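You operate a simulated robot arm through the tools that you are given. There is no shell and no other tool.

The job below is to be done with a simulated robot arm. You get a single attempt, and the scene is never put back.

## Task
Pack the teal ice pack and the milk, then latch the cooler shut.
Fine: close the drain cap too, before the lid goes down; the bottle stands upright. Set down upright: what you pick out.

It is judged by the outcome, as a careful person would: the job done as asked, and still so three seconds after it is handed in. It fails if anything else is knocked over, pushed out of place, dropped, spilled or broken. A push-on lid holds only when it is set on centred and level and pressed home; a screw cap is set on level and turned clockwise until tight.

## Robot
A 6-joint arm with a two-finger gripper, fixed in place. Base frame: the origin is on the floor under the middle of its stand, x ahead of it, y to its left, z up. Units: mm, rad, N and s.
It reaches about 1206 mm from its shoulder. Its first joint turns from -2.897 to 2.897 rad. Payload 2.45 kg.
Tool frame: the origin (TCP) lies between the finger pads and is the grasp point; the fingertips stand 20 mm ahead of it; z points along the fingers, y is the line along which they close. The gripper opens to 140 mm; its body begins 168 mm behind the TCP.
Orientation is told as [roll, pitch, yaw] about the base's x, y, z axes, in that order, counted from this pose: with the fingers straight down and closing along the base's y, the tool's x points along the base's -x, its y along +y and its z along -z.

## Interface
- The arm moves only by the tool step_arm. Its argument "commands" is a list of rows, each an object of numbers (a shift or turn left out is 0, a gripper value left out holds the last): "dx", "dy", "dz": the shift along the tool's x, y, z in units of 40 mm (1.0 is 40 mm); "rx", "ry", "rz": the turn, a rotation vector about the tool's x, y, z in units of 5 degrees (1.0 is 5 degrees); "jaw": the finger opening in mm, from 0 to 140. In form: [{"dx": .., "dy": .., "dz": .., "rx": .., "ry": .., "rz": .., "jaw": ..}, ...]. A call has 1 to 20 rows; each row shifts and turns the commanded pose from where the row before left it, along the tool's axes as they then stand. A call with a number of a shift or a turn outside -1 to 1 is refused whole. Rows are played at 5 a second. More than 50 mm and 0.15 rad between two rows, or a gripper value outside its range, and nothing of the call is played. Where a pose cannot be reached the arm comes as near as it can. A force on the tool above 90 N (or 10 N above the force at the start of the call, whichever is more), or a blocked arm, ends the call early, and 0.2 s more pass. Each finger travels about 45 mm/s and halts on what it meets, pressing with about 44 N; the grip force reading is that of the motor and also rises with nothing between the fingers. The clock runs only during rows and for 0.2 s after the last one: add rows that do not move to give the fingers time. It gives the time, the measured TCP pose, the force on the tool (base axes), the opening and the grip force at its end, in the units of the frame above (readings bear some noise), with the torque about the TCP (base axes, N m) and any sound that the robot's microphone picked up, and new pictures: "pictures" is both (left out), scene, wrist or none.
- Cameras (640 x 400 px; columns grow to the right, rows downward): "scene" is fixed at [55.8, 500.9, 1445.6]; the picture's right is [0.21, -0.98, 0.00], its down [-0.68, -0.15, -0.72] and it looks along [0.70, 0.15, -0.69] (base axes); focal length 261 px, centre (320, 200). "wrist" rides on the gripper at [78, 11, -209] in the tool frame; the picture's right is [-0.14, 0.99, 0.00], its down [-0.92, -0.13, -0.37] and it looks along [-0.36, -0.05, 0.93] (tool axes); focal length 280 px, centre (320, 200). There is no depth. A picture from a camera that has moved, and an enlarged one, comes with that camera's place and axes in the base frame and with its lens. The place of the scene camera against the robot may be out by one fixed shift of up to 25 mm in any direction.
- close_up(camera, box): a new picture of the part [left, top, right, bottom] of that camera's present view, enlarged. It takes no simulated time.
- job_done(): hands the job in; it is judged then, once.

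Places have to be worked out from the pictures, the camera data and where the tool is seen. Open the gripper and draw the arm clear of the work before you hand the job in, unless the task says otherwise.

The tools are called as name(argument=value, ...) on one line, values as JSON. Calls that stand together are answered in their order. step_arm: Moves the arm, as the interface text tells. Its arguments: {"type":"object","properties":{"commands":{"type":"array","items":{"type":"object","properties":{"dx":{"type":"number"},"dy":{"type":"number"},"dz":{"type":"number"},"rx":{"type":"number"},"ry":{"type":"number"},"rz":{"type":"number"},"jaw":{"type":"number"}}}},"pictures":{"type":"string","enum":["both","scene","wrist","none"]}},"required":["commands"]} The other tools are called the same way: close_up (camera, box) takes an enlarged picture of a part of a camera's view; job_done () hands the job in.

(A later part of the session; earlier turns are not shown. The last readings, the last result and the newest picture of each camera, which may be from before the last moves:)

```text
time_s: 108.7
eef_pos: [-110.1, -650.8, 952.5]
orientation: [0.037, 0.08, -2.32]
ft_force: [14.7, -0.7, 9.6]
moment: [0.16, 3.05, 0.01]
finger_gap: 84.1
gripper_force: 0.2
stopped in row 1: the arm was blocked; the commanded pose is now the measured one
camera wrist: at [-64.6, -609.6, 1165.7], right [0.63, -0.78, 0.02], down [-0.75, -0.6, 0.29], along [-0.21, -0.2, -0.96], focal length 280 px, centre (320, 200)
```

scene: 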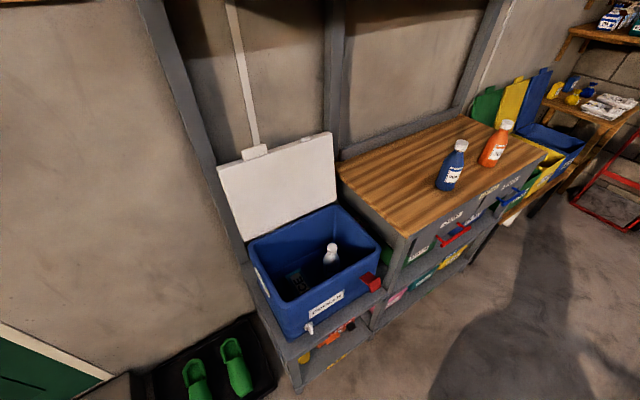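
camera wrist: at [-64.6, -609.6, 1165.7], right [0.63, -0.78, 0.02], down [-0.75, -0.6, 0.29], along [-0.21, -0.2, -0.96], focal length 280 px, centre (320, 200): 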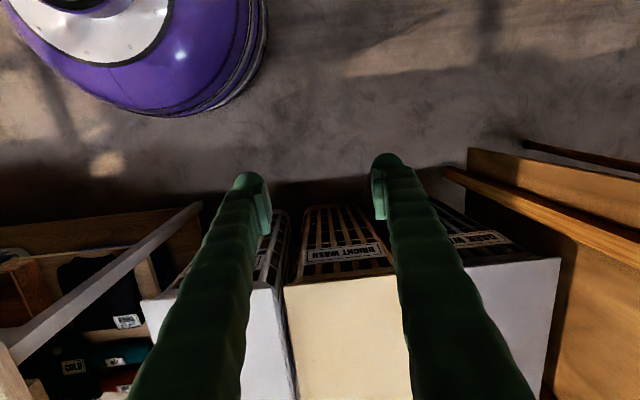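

The tool stays level and forces are falling as it keeps turning. Still nothing touched. I'll continue to hold with a slight upward bias.

step_arm(commands=[{"dz": -0.6}, {"dz": -0.6}, {}], pictures="both")

```text
time_s: 109.1
eef_pos: [316.5, -403.1, 1002.4]
orientation: [0.037, -0.05, -1.971]
ft_force: [-22.6, -10.6, 6.2]
moment: [2.18, -4.04, 0.29]
finger_gap: 83.9
gripper_force: 0.3
stopped in row 1: the arm was blocked; the commanded pose is now the measured one
camera wrist: at [354.9, -323.6, 1204.3], right [0.86, -0.51, 0.04], down [-0.48, -0.77, 0.41], along [-0.18, -0.37, -0.91], focal length 280 px, centre (320, 200)
```

scene: 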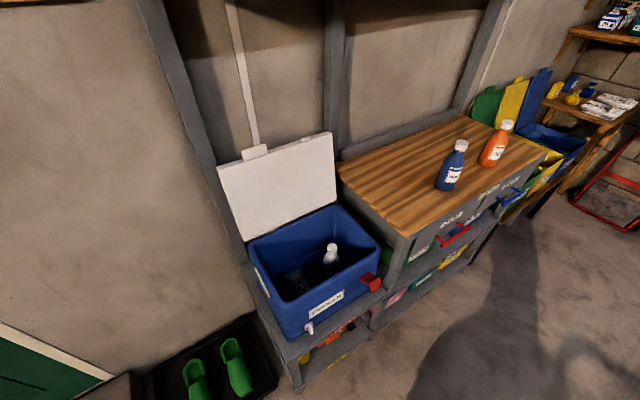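
wrist: 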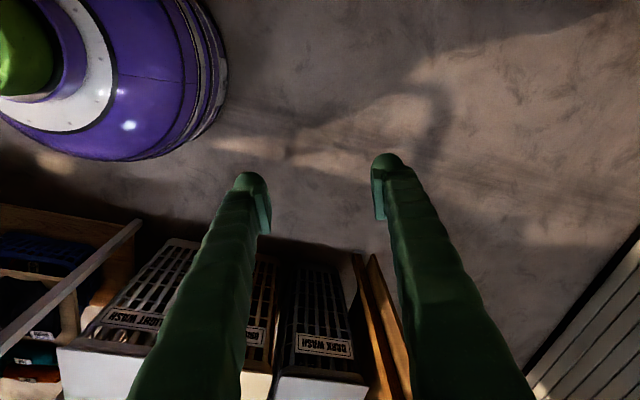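

It has reversed and is coming back toward the front, now at q1≈−52°, tool level at Z≈1002. To keep it from sweeping over the bench I'll command up and away to the right.

step_arm(commands=[{"dx": -0.6, "dy": 0.25, "dz": -0.7}, {"dx": -0.6, "dy": 0.25, "dz": -0.7}, {}], pictures="both")

```text
time_s: 109.4
eef_pos: [541.0, -514.6, 964.8]
orientation: [-0.056, -0.065, -2.016]
ft_force: [0.7, 3.6, -0.9]
moment: [-0.47, -0.07, 0.09]
finger_gap: 84.0
gripper_force: 0.0
stopped in row 1: the arm was blocked; the commanded pose is now the measured one
camera wrist: at [600.6, -443.1, 1165.1], right [0.83, -0.55, -0.05], down [-0.48, -0.76, 0.43], along [-0.27, -0.34, -0.9], focal length 280 px, centre (320, 200)
```

scene: 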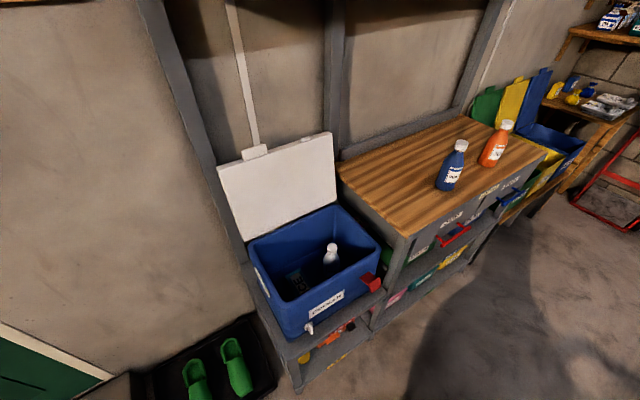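
wrist: 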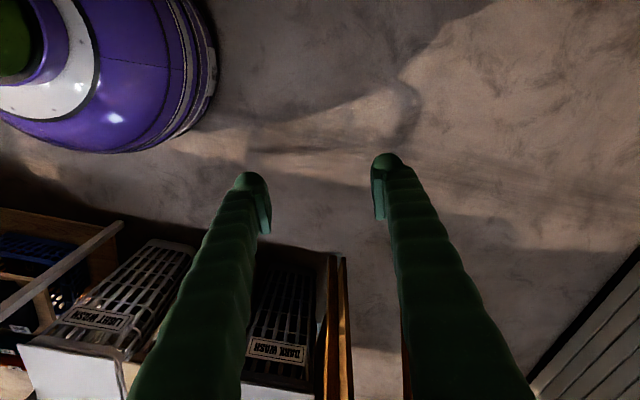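

Forces are now close to zero and the arm seems nearly settled over open floor. I'll hold and read once more.

step_arm(commands=[{}, {}], pictures="scene")

```text
time_s: 109.9
eef_pos: [286.1, -450.0, 1035.2]
orientation: [0.226, 0.094, -2.081]
ft_force: [4.3, -4.0, -1.0]
moment: [0.74, 0.84, 0.2]
finger_gap: 84.1
gripper_force: 0.1
stopped in row 2: the arm was blocked; the commanded pose is now the measured one
```

scene: 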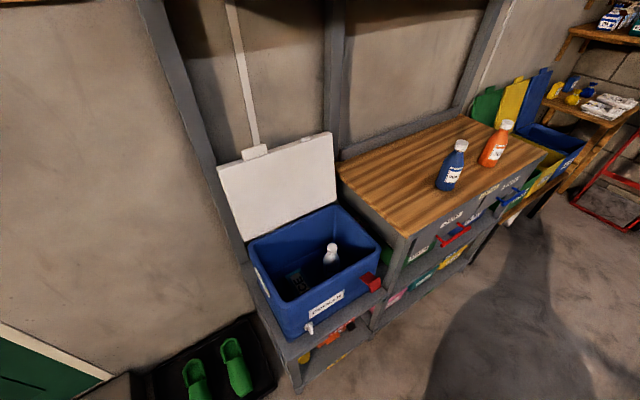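

The swings are shrinking: it got through one row this time. I'll keep holding.

step_arm(commands=[{}, {}, {}], pictures="scene")

```text
time_s: 110.2
eef_pos: [106.9, -368.3, 1026.0]
orientation: [0.188, 0.029, -2.381]
ft_force: [26.2, -7.8, -3.1]
moment: [1.42, 4.77, -0.32]
finger_gap: 83.9
gripper_force: 0.1
stopped in row 1: the arm was blocked; the commanded pose is now the measured one
```

scene: 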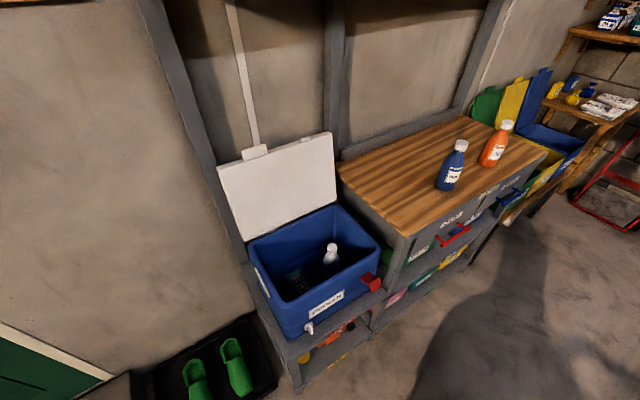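

Still drifting, now folding inward over free floor. I'll command a gentle outward move to bring it to a comfortable mid-range pose.

step_arm(commands=[{"dx": -0.3, "dy": 0.6}, {"dx": -0.3, "dy": 0.6}, {"dx": -0.3, "dy": 0.6}, {"dx": -0.3, "dy": 0.6}, {}], pictures="both")

```text
time_s: 111.0
eef_pos: [-11.2, -535.2, 1025.9]
orientation: [0.224, 0.087, -2.422]
ft_force: [-3.3, 11.7, -0.9]
moment: [-2.12, -0.6, -0.38]
finger_gap: 84.2
gripper_force: 0.8
stopped in row 3: the arm was blocked; the commanded pose is now the measured one
camera wrist: at [9.9, -469.4, 1236.9], right [0.52, -0.83, 0.21], down [-0.85, -0.47, 0.25], along [-0.11, -0.31, -0.95], focal length 280 px, centre (320, 200)
```

scene: 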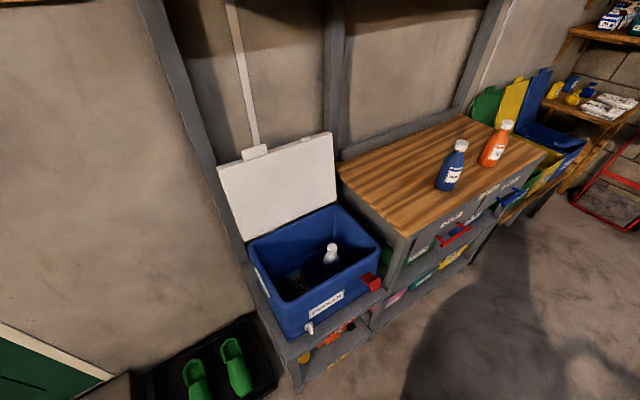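
wrist: 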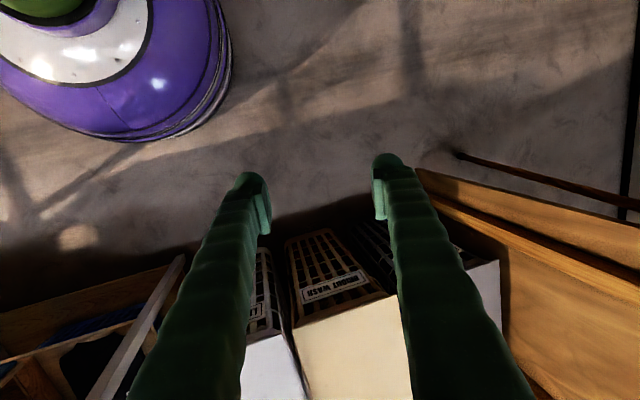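

It tracked for longer this time, so the motion is calming. Holding again.

step_arm(commands=[{}, {}, {}, {}], pictures="none")

```text
time_s: 112.0
eef_pos: [80.9, -517.7, 1029.2]
orientation: [0.177, 0.052, -2.369]
ft_force: [-0.4, -0.2, 0.0]
moment: [-0.01, 0.01, 0.02]
finger_gap: 83.8
gripper_force: 0.1
```

The arm has settled and holds still with zero force. Before going on I'll inspect the surroundings to be sure nothing was disturbed.

close_up(camera="scene", box=[420, 60, 640, 250])

close_up(camera="scene", box=[200, 120, 420, 340])

close_up(camera="wrist", box=[0, 0, 640, 400])

```text
2.11 times, centred on (530, 155) of scene
camera zoom: at [55.8, 500.9, 1445.6], right [0.21, -0.98, 0.0], down [-0.68, -0.15, -0.72], along [0.7, 0.15, -0.69], focal length 550 px, centre (-122, 295)
```

zoom: 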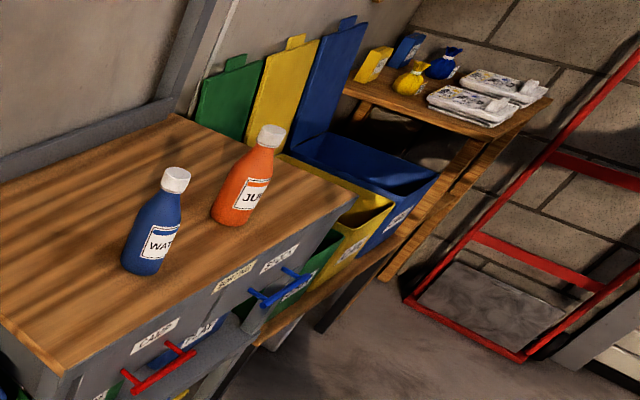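

```text
1.82 times, centred on (310, 230) of scene
camera zoom: at [55.8, 500.9, 1445.6], right [0.21, -0.98, 0.0], down [-0.68, -0.15, -0.72], along [0.7, 0.15, -0.69], focal length 475 px, centre (338, 146)
```

zoom: 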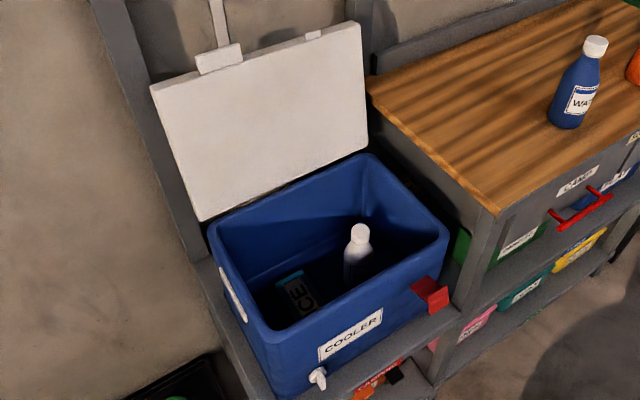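

```text
1.00 times, centred on (320, 200) of wrist (not enlarged: the box is as wide or as high as the picture)
camera zoom: at [112.4, -452.3, 1238.4], right [0.58, -0.8, 0.17], down [-0.8, -0.52, 0.29], along [-0.15, -0.3, -0.94], focal length 280 px, centre (320, 200)
```

zoom: 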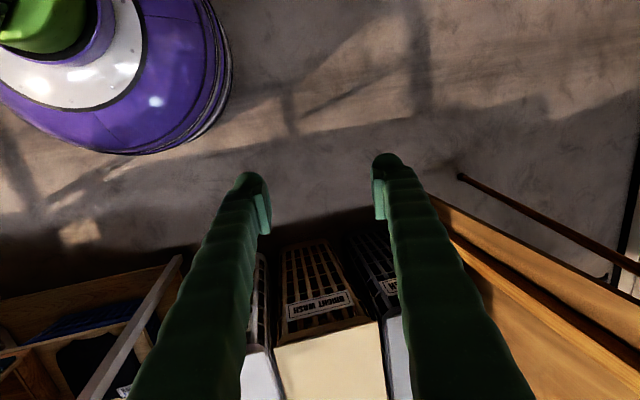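

Everything around is intact: the bottles, bins and cooler with its contents are as they were. That excursion came from a wrist-turn limit at the −45° gripper yaw, so I'll avoid that orientation. First I'll straighten the tilted tool here.

step_arm(commands=[{"rx": 0.67, "ry": -0.2}, {"rx": 0.67, "ry": -0.2}, {"rx": 0.67, "ry": -0.2}, {}], pictures="none")

```text
time_s: 113.0
eef_pos: [83.5, -517.1, 1028.3]
orientation: [0.001, -0.001, -2.372]
ft_force: [0.3, 0.2, -0.2]
moment: [-0.01, -0.01, 0.01]
finger_gap: 84.3
gripper_force: 0.1
```

The tool is vertical again. I'll bring the arm back around the front in an arc at about 520 mm radius, turning the gripper back toward its safe orientation as it goes.

step_arm(commands=[{"dx": 0.656, "dy": 0.458, "rz": -1}, {"dx": 0.645, "dy": 0.474, "rz": -1}, {"dx": 0.634, "dy": 0.488, "rz": -1}, {"dx": 0.622, "dy": 0.503, "rz": -1}, {"dx": 0.61, "dy": 0.517, "rz": -1}, {"dx": 0.597, "dy": 0.532, "rz": -1}, {"dx": 0.584, "dy": 0.547, "rz": -1}, {"dx": 0.572, "dy": 0.56, "rz": -1}, {"dx": 0.558, "dy": 0.574, "rz": -1}, {}], pictures="scene")

```text
time_s: 115.2
eef_pos: [343.6, -401.3, 1029.2]
orientation: [0.002, 0.0, -1.586]
ft_force: [0.0, -0.3, 0.9]
moment: [0.01, -0.01, 0.0]
finger_gap: 84.1
gripper_force: 0.2
```

scene: 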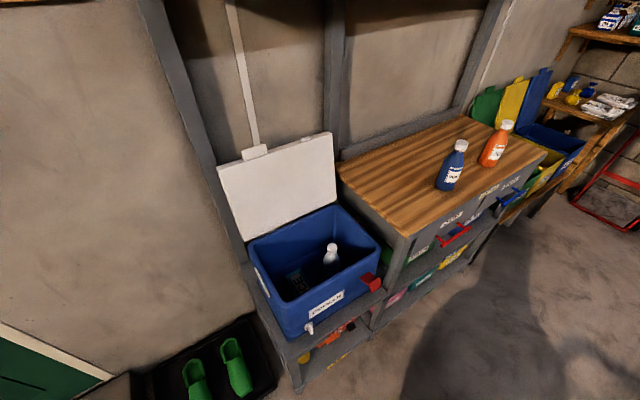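

Tracking cleanly. I'll continue the arc toward the front.

step_arm(commands=[{"dx": 0.53, "dy": 0.599, "rz": -1}, {"dx": 0.514, "dy": 0.613, "rz": -1}, {"dx": 0.497, "dy": 0.627, "rz": -1}, {"dx": 0.48, "dy": 0.64, "rz": -1}, {"dx": 0.463, "dy": 0.652, "rz": -1}, {"dx": 0.445, "dy": 0.665, "rz": -1}, {"dx": 0.427, "dy": 0.676, "rz": -1}, {"dx": 0.41, "dy": 0.687, "rz": -1}, {"dx": 0.391, "dy": 0.698, "rz": -1}, {}], pictures="scene")

```text
time_s: 117.3
eef_pos: [508.6, -168.5, 1030.6]
orientation: [0.001, -0.001, -0.799]
ft_force: [0.1, 0.6, 0.3]
moment: [0.04, 0.01, 0.0]
finger_gap: 84.2
gripper_force: 0.1
```

scene: 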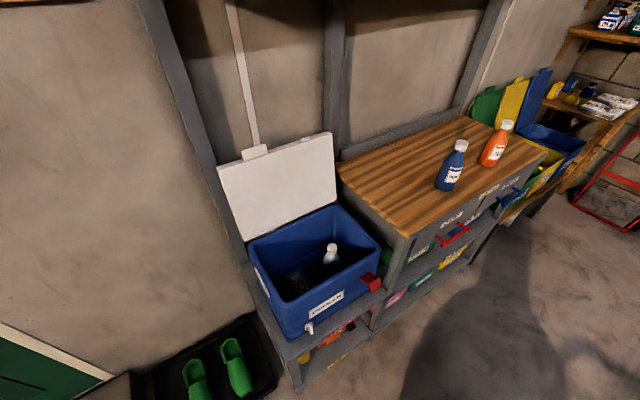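

Continuing the arc in front of the bench at safe distance.

step_arm(commands=[{"dx": 0.369, "dy": 0.71, "rz": -1}, {"dx": 0.349, "dy": 0.72, "rz": -1}, {"dx": 0.329, "dy": 0.729, "rz": -1}, {"dx": 0.31, "dy": 0.737, "rz": -1}, {"dx": 0.289, "dy": 0.746, "rz": -1}, {"dx": 0.268, "dy": 0.754, "rz": -1}, {"dx": 0.247, "dy": 0.761, "rz": -1}, {"dx": 0.226, "dy": 0.767, "rz": -1}, {"dx": 0.206, "dy": 0.773, "rz": -1}, {}], pictures="scene")

```text
time_s: 119.5
eef_pos: [533.8, 114.1, 1028.1]
orientation: [0.001, -0.002, -0.015]
ft_force: [0.1, 0.0, -0.5]
moment: [-0.04, 0.02, -0.02]
finger_gap: 84.0
gripper_force: 0.0
```

scene: 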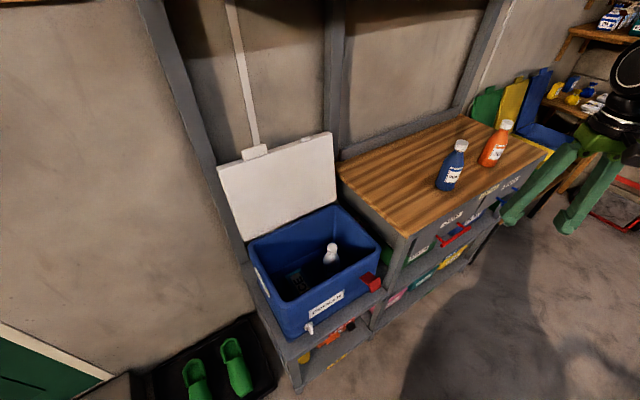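

One more arc segment brings the gripper back to the 45° heading facing the cooler.

step_arm(commands=[{"dx": 0.18, "dy": 0.779, "rz": -1}, {"dx": 0.158, "dy": 0.784, "rz": -1}, {"dx": 0.135, "dy": 0.789, "rz": -1}, {"dx": 0.113, "dy": 0.792, "rz": -1}, {"dx": 0.089, "dy": 0.795, "rz": -1}, {"dx": 0.067, "dy": 0.797, "rz": -1}, {"dx": 0.043, "dy": 0.799, "rz": -1}, {"dx": 0.021, "dy": 0.8, "rz": -1}, {"dx": 0, "dy": 0.8, "rz": -1.0}, {"rz": -0.17}, {}], pictures="both")

```text
time_s: 122.0
eef_pos: [409.2, 370.2, 1028.4]
orientation: [0.0, 0.001, 0.784]
ft_force: [-0.5, 0.0, 0.6]
moment: [-0.05, 0.0, 0.02]
finger_gap: 84.1
gripper_force: 0.1
camera wrist: at [346.7, 322.7, 1235.8], right [-0.6, 0.8, 0.0], down [0.74, 0.56, 0.37], along [0.29, 0.22, -0.93], focal length 280 px, centre (320, 200)
```

scene: 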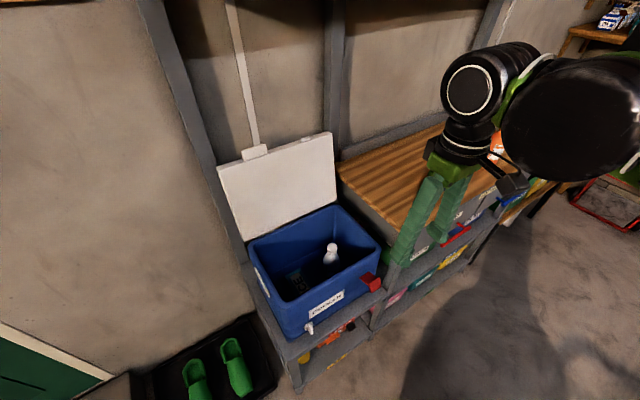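
wrist: 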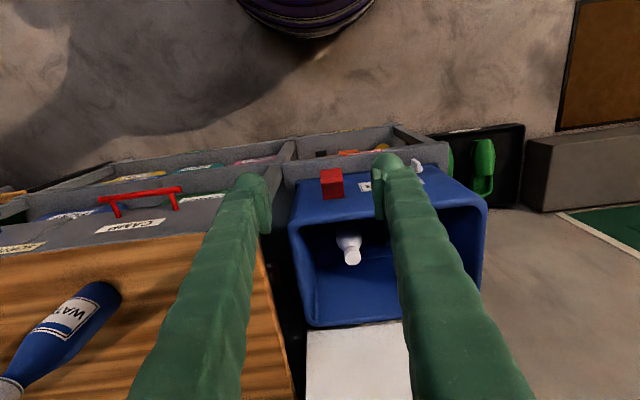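

Back in a healthy posture: yaw 45°, U≈551, V≈−28. I'll now go in front of the open lid and tilt to look at its tab and free edge squarely.

step_arm(commands=[{"dz": -1}, {"dz": -1}, {"dz": -1}, {"dy": 1}, {"dy": 1}, {"dy": 1}, {"dx": -1}, {"dx": -1}, {"dx": -1}, {"ry": -1}, {"ry": -1}, {"ry": -1}, {"ry": -1}, {"ry": -1}, {"ry": -1}, {"ry": -1}, {}], pictures="both")

```text
time_s: 125.5
eef_pos: [408.3, 540.2, 1149.0]
orientation: [-0.001, -0.613, 0.785]
ft_force: [0.9, 0.5, -1.2]
moment: [0.0, 0.01, 0.01]
finger_gap: 84.0
gripper_force: 0.0
camera wrist: at [271.6, 417.9, 1273.0], right [-0.62, 0.78, 0.08], down [0.47, 0.29, 0.83], along [0.63, 0.55, -0.55], focal length 280 px, centre (320, 200)
```

scene: 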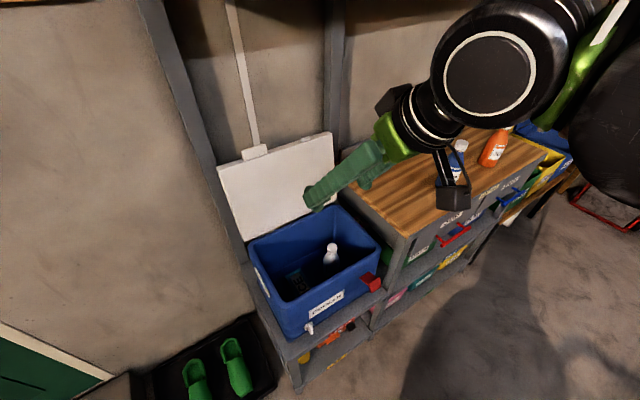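
wrist: 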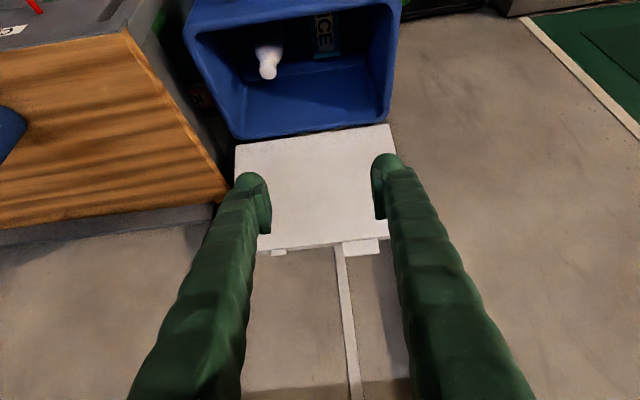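

The lid faces me squarely. I'll zoom on the tab, the nub and the lid's edges.

close_up(camera="wrist", box=[220, 110, 420, 270])

close_up(camera="wrist", box=[320, 215, 400, 275])

close_up(camera="scene", box=[210, 125, 350, 225])

```text
2.50 times, centred on (320, 190) of wrist
camera zoom: at [271.6, 417.9, 1273.0], right [-0.62, 0.78, 0.08], down [0.47, 0.29, 0.83], along [0.63, 0.55, -0.55], focal length 701 px, centre (320, 225)
```

zoom: 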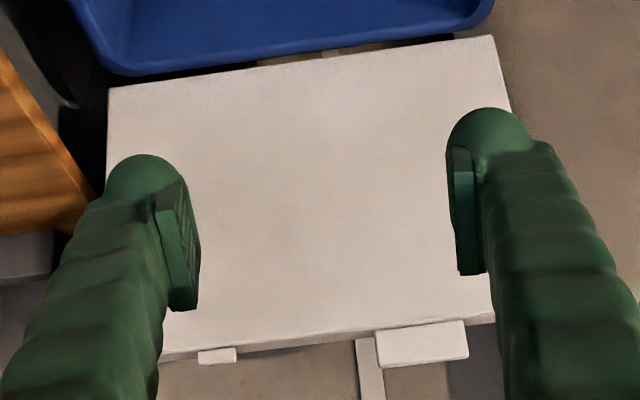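

```text
6.67 times, centred on (360, 245) of wrist
camera zoom: at [271.6, 417.9, 1273.0], right [-0.62, 0.78, 0.08], down [0.47, 0.29, 0.83], along [0.63, 0.55, -0.55], focal length 1869 px, centre (53, -100)
```

zoom: 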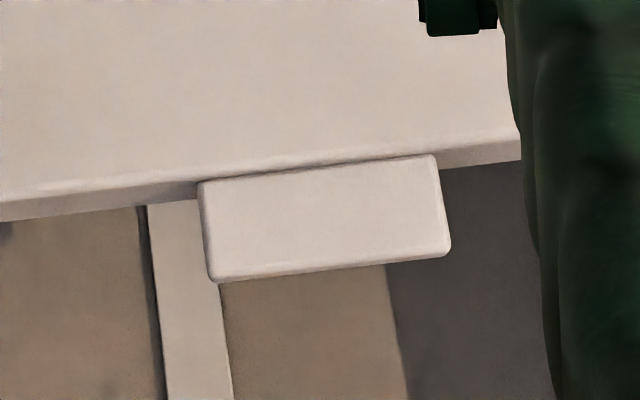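

```text
4.00 times, centred on (280, 175) of scene
camera zoom: at [55.8, 500.9, 1445.6], right [0.21, -0.98, 0.0], down [-0.68, -0.15, -0.72], along [0.7, 0.15, -0.69], focal length 1044 px, centre (480, 300)
```

zoom: 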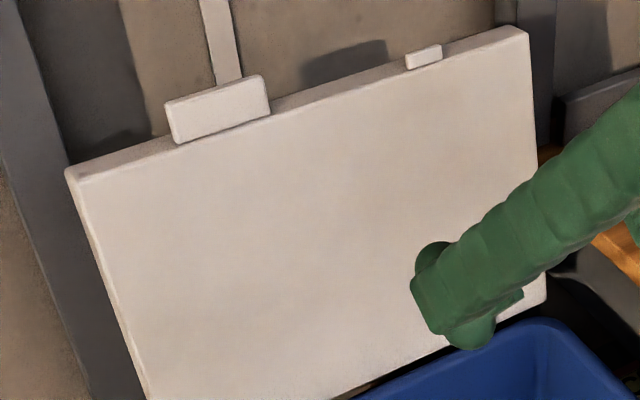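

Triangulating: the tab spans V≈107–176, with its base at the lid's free edge (U≈987, Z≈1046) and top at Z≈1074. The nub is at V≈−18, and the hinge near U≈933, Z≈790. I'll grip the tab by its two ends so it can pivot in the pads. First I'll approach to 90 mm in front of it at 30° tilt.

step_arm(commands=[{"ry": 1, "jaw": 110}, {"dy": 0.6}, {"dy": 0.6}, {"dx": -0.67, "dz": 0.744}, {"dx": -0.67, "dz": 0.744}, {"dx": -0.67, "dz": 0.744}, {"dx": -0.67, "dz": 0.744}, {"dx": -0.67, "dz": 0.744}, {}], pictures="both")

close_up(camera="wrist", box=[220, 120, 420, 280])

```text
time_s: 127.5
eef_pos: [510.0, 709.5, 1087.3]
orientation: [-0.003, -0.524, 0.786]
ft_force: [-0.2, 0.0, 0.6]
moment: [0.01, 0.01, 0.04]
finger_gap: 110.1
gripper_force: 0.0
camera wrist: at [380.4, 594.8, 1227.0], right [-0.62, 0.78, 0.07], down [0.52, 0.34, 0.78], along [0.59, 0.52, -0.62], focal length 280 px, centre (320, 200)
```

scene: 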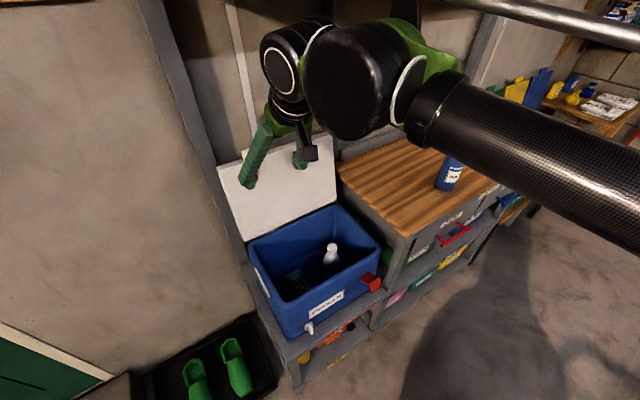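
wrist: 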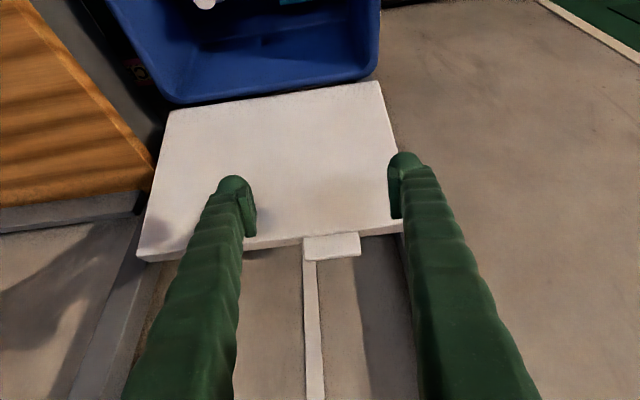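

```text
2.50 times, centred on (320, 200) of wrist
camera zoom: at [380.4, 594.8, 1227.0], right [-0.62, 0.78, 0.07], down [0.52, 0.34, 0.78], along [0.59, 0.52, -0.62], focal length 701 px, centre (320, 200)
```

zoom: 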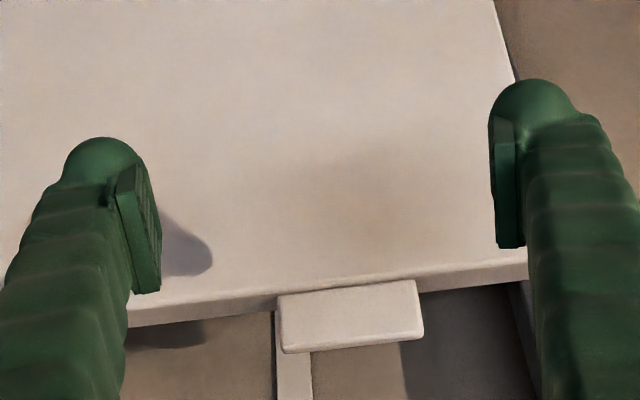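

The tab's ends are at V≈108 and 175, its height Z≈1048–1074, and it's centred between my fingers. I'll advance three quarters of the way and check the fingertip clearance over the lid's edge.

step_arm(commands=[{"dx": -0.635, "dz": 0.47}, {"dx": -0.635, "dz": 0.47}, {"dx": -0.635, "dz": 0.47}, {}], pictures="both")

close_up(camera="wrist", box=[220, 130, 420, 270])

close_up(camera="scene", box=[200, 110, 340, 210])

```text
time_s: 128.6
eef_pos: [576.8, 775.5, 1077.1]
orientation: [0.001, -0.523, 0.783]
ft_force: [1.3, -0.3, -0.3]
moment: [-0.01, 0.01, -0.02]
finger_gap: 110.0
gripper_force: 0.0
camera wrist: at [447.9, 660.9, 1216.5], right [-0.62, 0.78, 0.07], down [0.52, 0.34, 0.78], along [0.59, 0.52, -0.62], focal length 280 px, centre (320, 200)
```

scene: 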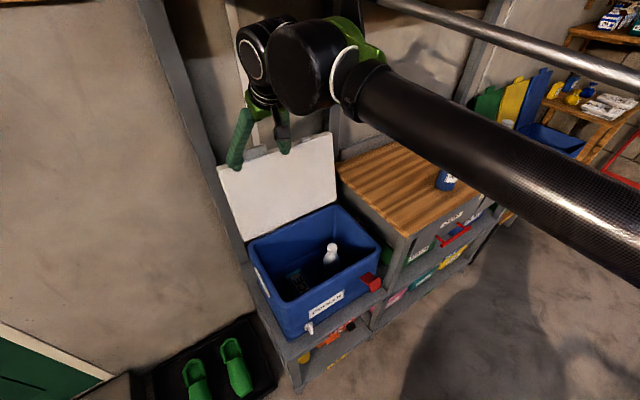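
wrist: 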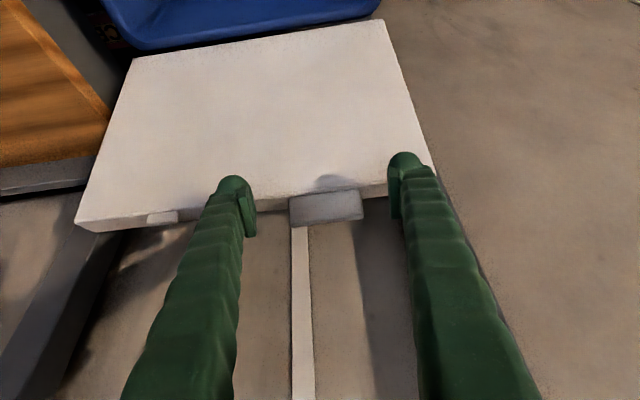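

```text
2.86 times, centred on (320, 200) of wrist
camera zoom: at [447.9, 660.9, 1216.5], right [-0.62, 0.78, 0.07], down [0.52, 0.34, 0.78], along [0.59, 0.52, -0.62], focal length 801 px, centre (320, 200)
```

zoom: 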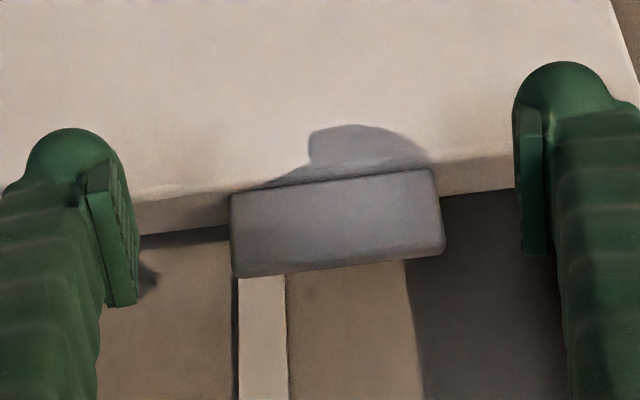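

```text
4.00 times, centred on (270, 160) of scene
camera zoom: at [55.8, 500.9, 1445.6], right [0.21, -0.98, 0.0], down [-0.68, -0.15, -0.72], along [0.7, 0.15, -0.69], focal length 1044 px, centre (520, 360)
```

zoom: 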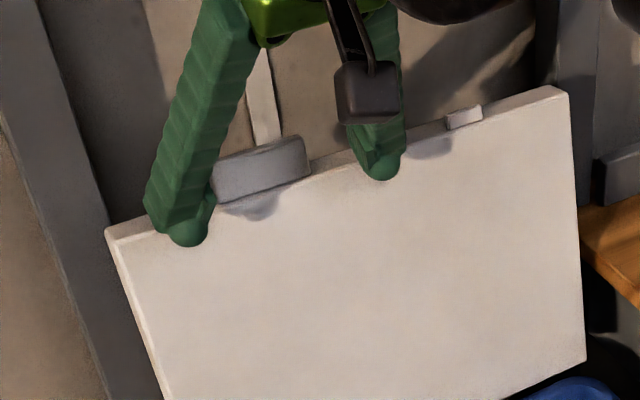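

The tab is about 35 mm ahead and 2–3 mm to the left of centre. I'll make the last advance with that correction and check for contact.

step_arm(commands=[{"dx": -0.3, "dy": 0.065, "dz": 0.23}, {"dx": -0.3, "dz": 0.23}, {}], pictures="both")

close_up(camera="wrist", box=[220, 130, 420, 270])

close_up(camera="scene", box=[200, 110, 340, 210])

```text
time_s: 129.3
eef_pos: [595.8, 798.9, 1071.4]
orientation: [0.0, -0.523, 0.785]
ft_force: [0.3, 0.3, -0.8]
moment: [0.04, 0.01, 0.02]
finger_gap: 110.1
gripper_force: 0.0
camera wrist: at [467.3, 684.9, 1212.7], right [-0.62, 0.78, 0.07], down [0.52, 0.34, 0.78], along [0.59, 0.52, -0.62], focal length 280 px, centre (320, 200)
```

scene: 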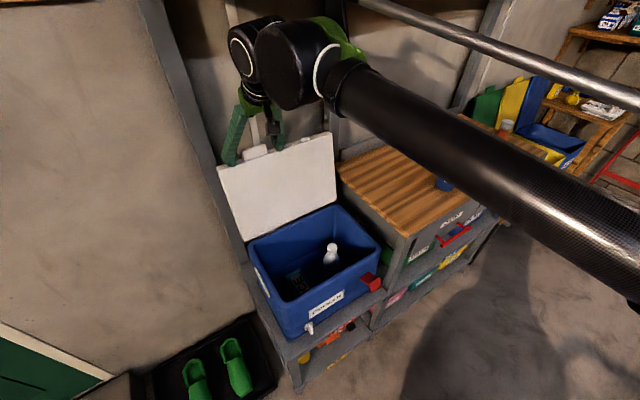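
wrist: 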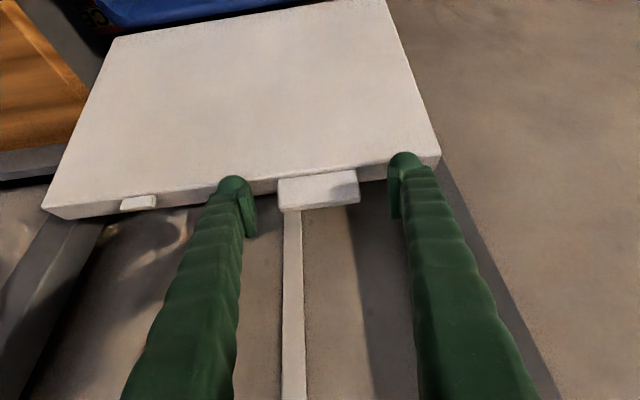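

```text
2.86 times, centred on (320, 200) of wrist
camera zoom: at [467.3, 684.9, 1212.7], right [-0.62, 0.78, 0.07], down [0.52, 0.34, 0.78], along [0.59, 0.52, -0.62], focal length 801 px, centre (320, 200)
```

zoom: 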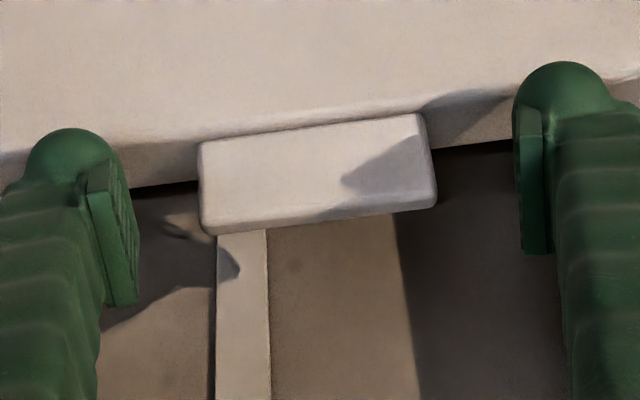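

```text
4.00 times, centred on (270, 160) of scene
camera zoom: at [55.8, 500.9, 1445.6], right [0.21, -0.98, 0.0], down [-0.68, -0.15, -0.72], along [0.7, 0.15, -0.69], focal length 1044 px, centre (520, 360)
```

zoom: 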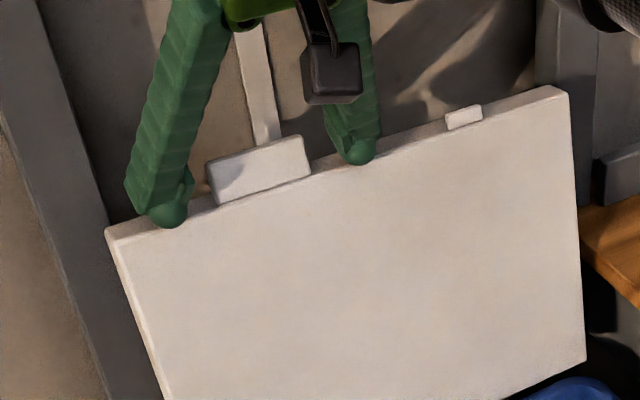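

The pads flank the tab evenly with no contact. I'll nudge 1 mm right and close onto the tab's ends.

step_arm(commands=[{"dy": -0.027, "dz": 0.04}, {"jaw": 60}, {}, {}, {}], pictures="wrist")

close_up(camera="wrist", box=[220, 130, 420, 270])

```text
time_s: 130.6
eef_pos: [597.6, 798.0, 1071.2]
orientation: [-0.003, -0.523, 0.784]
ft_force: [3.4, -2.9, -0.6]
moment: [-0.08, -0.02, -0.1]
finger_gap: 69.0
gripper_force: 36.6
camera wrist: at [469.1, 684.1, 1211.3], right [-0.62, 0.79, 0.07], down [0.52, 0.34, 0.78], along [0.59, 0.52, -0.62], focal length 280 px, centre (320, 200)
```

wrist: 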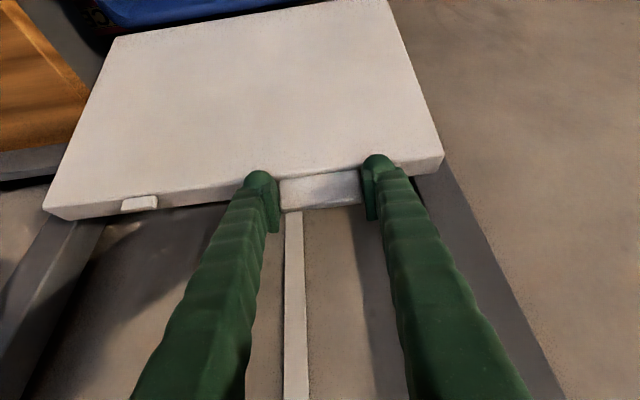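

```text
2.86 times, centred on (320, 200) of wrist
camera zoom: at [469.1, 684.1, 1211.3], right [-0.62, 0.79, 0.07], down [0.52, 0.34, 0.78], along [0.59, 0.52, -0.62], focal length 801 px, centre (320, 200)
```

zoom: 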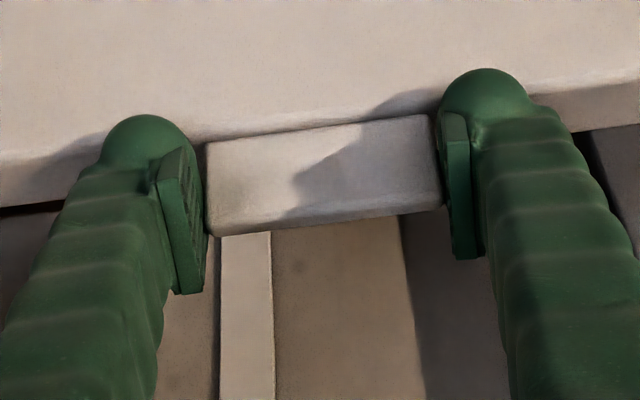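

The tab is held at 69 mm. I'll begin closing the lid along its hinge arc in small steps, checking forces to refine the hinge location.

step_arm(commands=[{"dx": 0.237, "dz": -0.195}, {"dx": 0.237, "dz": -0.195}, {}], pictures="none")

```text
time_s: 131.3
eef_pos: [580.7, 780.9, 1075.6]
orientation: [-0.001, -0.524, 0.785]
ft_force: [8.0, -3.8, 2.7]
moment: [0.36, -0.63, 0.03]
finger_gap: 69.3
gripper_force: 45.3
```

Very low forces, so the hinge estimate is good. I'll swing it another 10°, to about vertical.

step_arm(commands=[{"dx": 0.252, "dz": -0.172}, {"dx": 0.252, "dz": -0.172}, {"dx": 0.265, "dz": -0.15}, {"dx": 0.265, "dz": -0.15}, {}], pictures="scene")

```text
time_s: 132.6
eef_pos: [544.9, 745.9, 1076.7]
orientation: [0.0, -0.524, 0.786]
ft_force: [9.9, -6.4, -0.6]
moment: [0.41, -0.44, -0.26]
finger_gap: 68.8
gripper_force: 44.9
```

scene: 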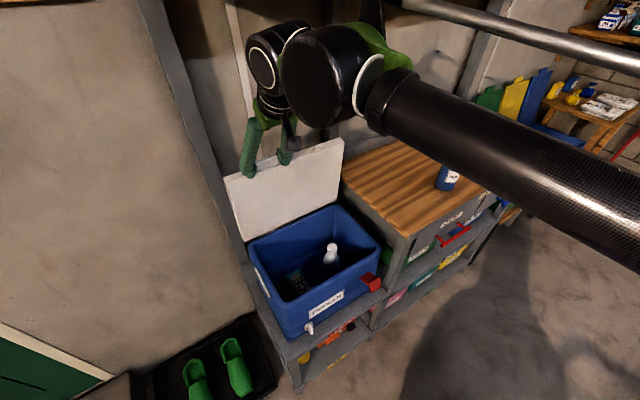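

The lid follows smoothly, now just past vertical on the way down. I'll continue in 5° steps, gradually tilting the tool with it.

step_arm(commands=[{"dx": 0.284, "dz": -0.126, "ry": -0.15}, {"dx": 0.284, "dz": -0.126, "ry": -0.15}, {"dx": 0.288, "dz": -0.109, "ry": -0.15}, {"dx": 0.288, "dz": -0.109, "ry": -0.15}, {"dx": 0.297, "dz": -0.09, "ry": -0.2}, {"dx": 0.297, "dz": -0.09, "ry": -0.2}, {}], pictures="scene")

```text
time_s: 134.2
eef_pos: [494.2, 694.6, 1061.7]
orientation: [-0.001, -0.61, 0.787]
ft_force: [11.3, -12.7, -3.8]
moment: [-0.26, 0.18, -0.06]
finger_gap: 68.9
gripper_force: 45.0
```

scene: 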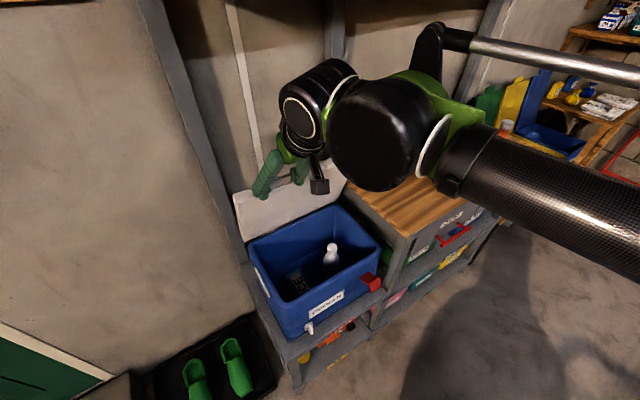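

Still smooth. I'll go another 20° along the arc.

step_arm(commands=[{"dx": 0.298, "dy": -0.0125, "dz": -0.076, "ry": -0.15}, {"dx": 0.298, "dz": -0.076, "ry": -0.15}, {"dx": 0.306, "dz": -0.059, "ry": -0.2}, {"dx": 0.306, "dz": -0.059, "ry": -0.2}, {"dx": 0.305, "dz": -0.042, "ry": -0.15}, {"dx": 0.305, "dz": -0.042, "ry": -0.15}, {"dx": 0.311, "dz": -0.023, "ry": -0.2}, {"dx": 0.311, "dz": -0.023, "ry": -0.2}, {}], pictures="both")

```text
time_s: 136.2
eef_pos: [433.0, 633.1, 1013.9]
orientation: [0.0, -0.733, 0.786]
ft_force: [8.3, -7.6, -0.2]
moment: [0.25, -0.21, 0.09]
finger_gap: 68.8
gripper_force: 45.1
camera wrist: at [286.3, 501.2, 1115.2], right [-0.63, 0.77, 0.09], down [0.4, 0.22, 0.89], along [0.67, 0.6, -0.45], focal length 280 px, centre (320, 200)
```

scene: 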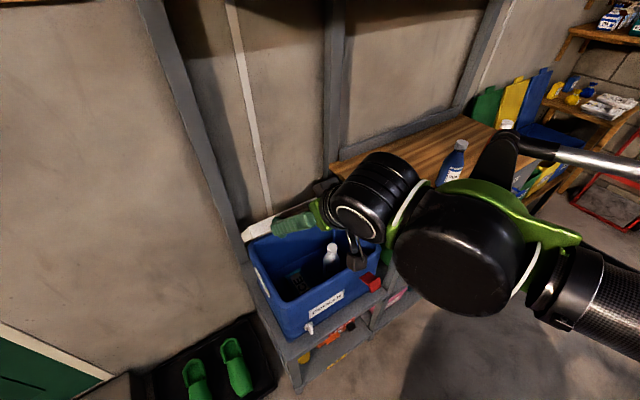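
wrist: 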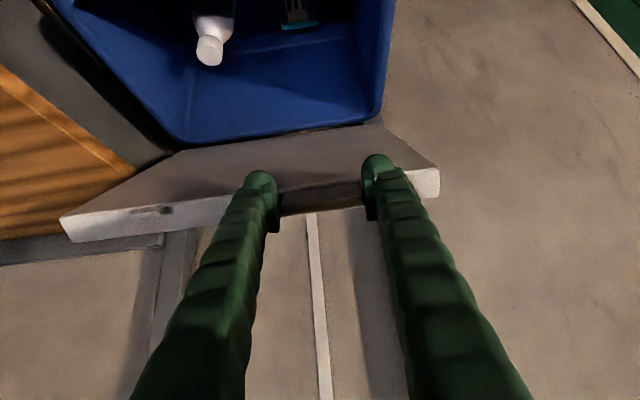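

The lid is about halfway. I'll continue the arc another 20° with the same checks.

step_arm(commands=[{"dx": 0.31, "dz": -0.007, "ry": -0.2}, {"dx": 0.31, "dz": -0.007, "ry": -0.2}, {"dx": 0.31, "dz": 0.008, "ry": -0.2}, {"dx": 0.31, "dz": 0.008, "ry": -0.2}, {"dx": 0.31, "dz": 0.025, "ry": -0.2}, {"dx": 0.31, "dz": 0.025, "ry": -0.2}, {"dx": 0.307, "dz": 0.04, "ry": -0.2}, {"dx": 0.307, "dz": 0.04, "ry": -0.2}, {}], pictures="both")

```text
time_s: 138.2
eef_pos: [387.5, 588.4, 940.3]
orientation: [0.001, -0.873, 0.786]
ft_force: [4.0, -3.2, 2.5]
moment: [0.68, -0.58, -0.16]
finger_gap: 68.7
gripper_force: 44.9
camera wrist: at [231.4, 446.4, 1013.0], right [-0.64, 0.76, 0.1], down [0.31, 0.13, 0.94], along [0.71, 0.63, -0.32], focal length 280 px, centre (320, 200)
```

scene: 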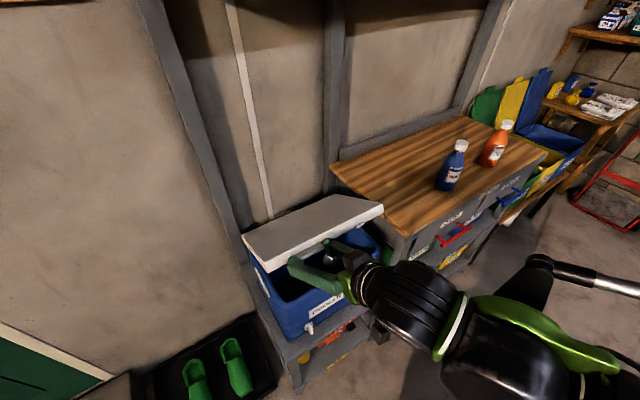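
wrist: 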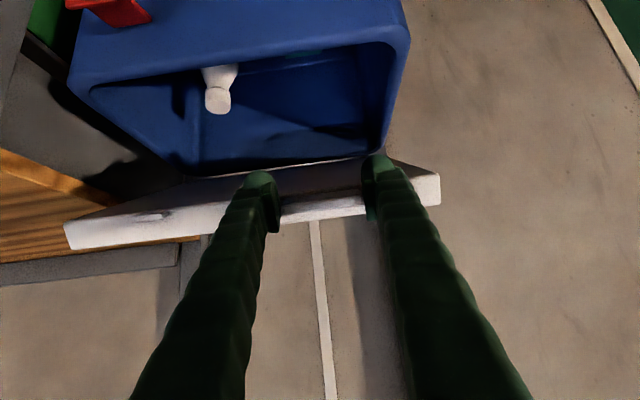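

The lid is roughly 30° from closed with forces near zero. I'll lower it another 15°.

step_arm(commands=[{"dx": 0.305, "dz": 0.056, "ry": -0.2}, {"dx": 0.305, "dz": 0.056, "ry": -0.2}, {"dx": 0.302, "dz": 0.072, "ry": -0.2}, {"dx": 0.302, "dz": 0.072, "ry": -0.2}, {"dx": 0.297, "dz": 0.088, "ry": -0.2}, {"dx": 0.297, "dz": 0.088, "ry": -0.2}, {}], pictures="both")

```text
time_s: 139.8
eef_pos: [364.8, 565.9, 872.9]
orientation: [-0.003, -0.979, 0.787]
ft_force: [-1.4, -0.6, 3.4]
moment: [0.46, -0.8, 0.13]
finger_gap: 68.7
gripper_force: 44.9
camera wrist: at [205.1, 419.9, 922.6], right [-0.65, 0.75, 0.11], down [0.24, 0.06, 0.97], along [0.73, 0.65, -0.22], focal length 280 px, centre (320, 200)
```

scene: 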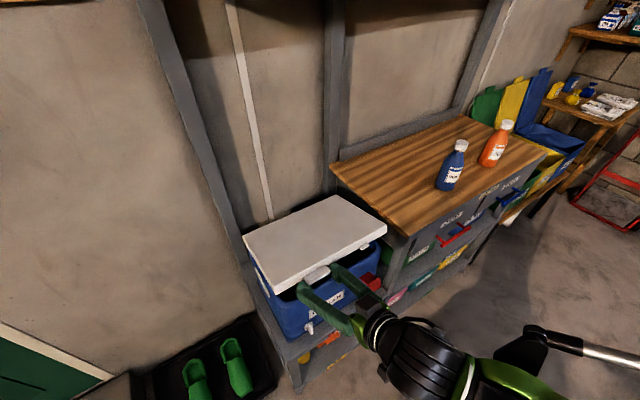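
wrist: 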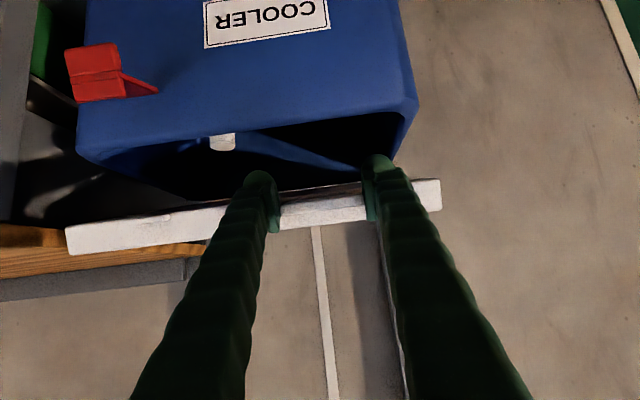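

Close to the rim now. Two more 5° steps, then I'll check before the final contact.

step_arm(commands=[{"dx": 0.293, "dz": 0.101, "ry": -0.2}, {"dx": 0.293, "dz": 0.101, "ry": -0.2}, {"dx": 0.287, "dz": 0.118, "ry": -0.2}, {"dx": 0.287, "dz": 0.118, "ry": -0.2}, {}], pictures="both")

close_up(camera="scene", box=[235, 185, 405, 345])

```text
time_s: 140.9
eef_pos: [357.4, 559.2, 826.0]
orientation: [-0.001, -1.05, 0.787]
ft_force: [-0.4, -0.5, 1.5]
moment: [0.28, -0.82, 0.2]
finger_gap: 68.7
gripper_force: 45.1
camera wrist: at [195.7, 410.6, 859.5], right [-0.65, 0.75, 0.12], down [0.19, 0.01, 0.98], along [0.73, 0.66, -0.15], focal length 280 px, centre (320, 200)
```

scene: 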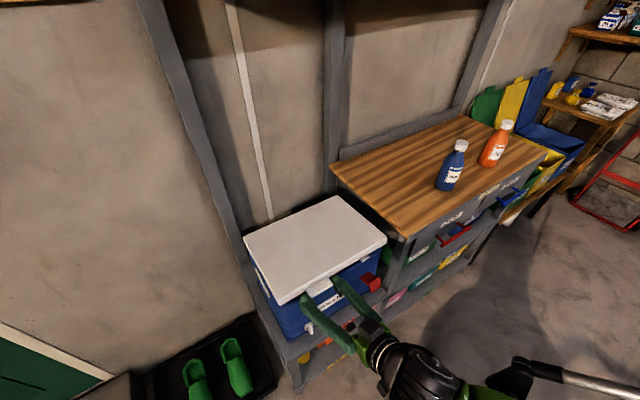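
wrist: 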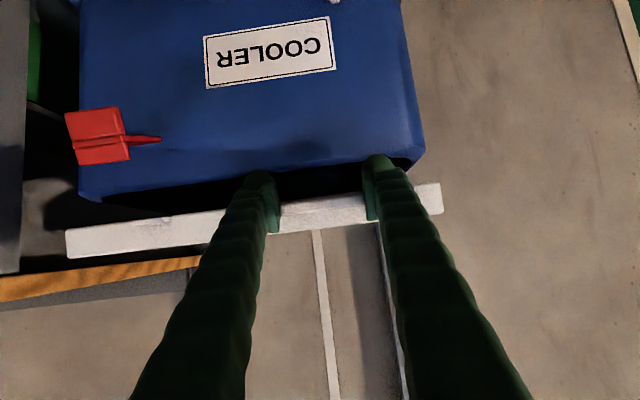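

```text
2.50 times, centred on (320, 265) of scene
camera zoom: at [55.8, 500.9, 1445.6], right [0.21, -0.98, 0.0], down [-0.68, -0.15, -0.72], along [0.7, 0.15, -0.69], focal length 653 px, centre (320, 38)
```

zoom: 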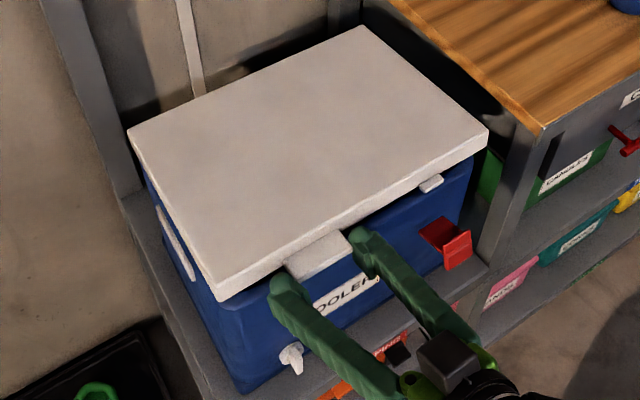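

The lid is a few degrees from shut and well aligned. I'll continue gently downward.

step_arm(commands=[{"dx": 0.187, "dz": 0.088, "ry": -0.13}, {"dx": 0.187, "dz": 0.088, "ry": -0.13}, {"dx": 0.187, "dz": 0.088, "ry": -0.14}, {}], pictures="none")

```text
time_s: 141.9
eef_pos: [357.2, 557.8, 798.6]
orientation: [0.0, -1.082, 0.785]
ft_force: [-2.3, -5.2, 0.5]
moment: [0.22, -0.15, -0.13]
finger_gap: 68.6
gripper_force: 45.3
```

Still no contact. I'll lower in 4 mm rows until the lid seats.

step_arm(commands=[{"dx": 0.088, "dz": 0.047}, {"dx": 0.088, "dz": 0.047}, {"dx": 0.088, "dz": 0.047}, {}], pictures="wrist")

```text
time_s: 142.9
eef_pos: [357.7, 558.2, 788.4]
orientation: [0.001, -1.086, 0.79]
ft_force: [-0.5, -2.0, 40.7]
moment: [0.41, -0.33, 0.0]
finger_gap: 69.3
gripper_force: 44.8
camera wrist: at [193.9, 408.5, 815.7], right [-0.66, 0.75, 0.12], down [0.16, -0.02, 0.99], along [0.74, 0.67, -0.11], focal length 280 px, centre (320, 200)
```

wrist: 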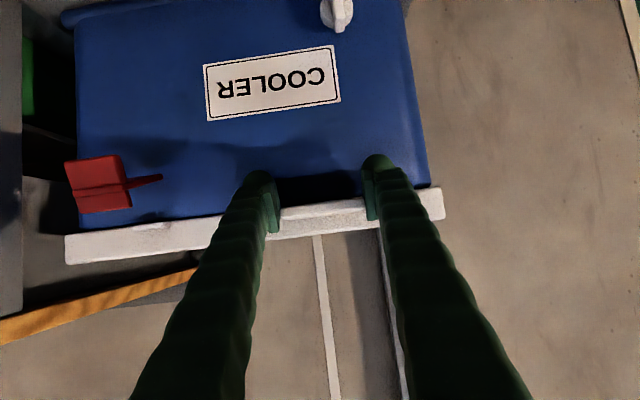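

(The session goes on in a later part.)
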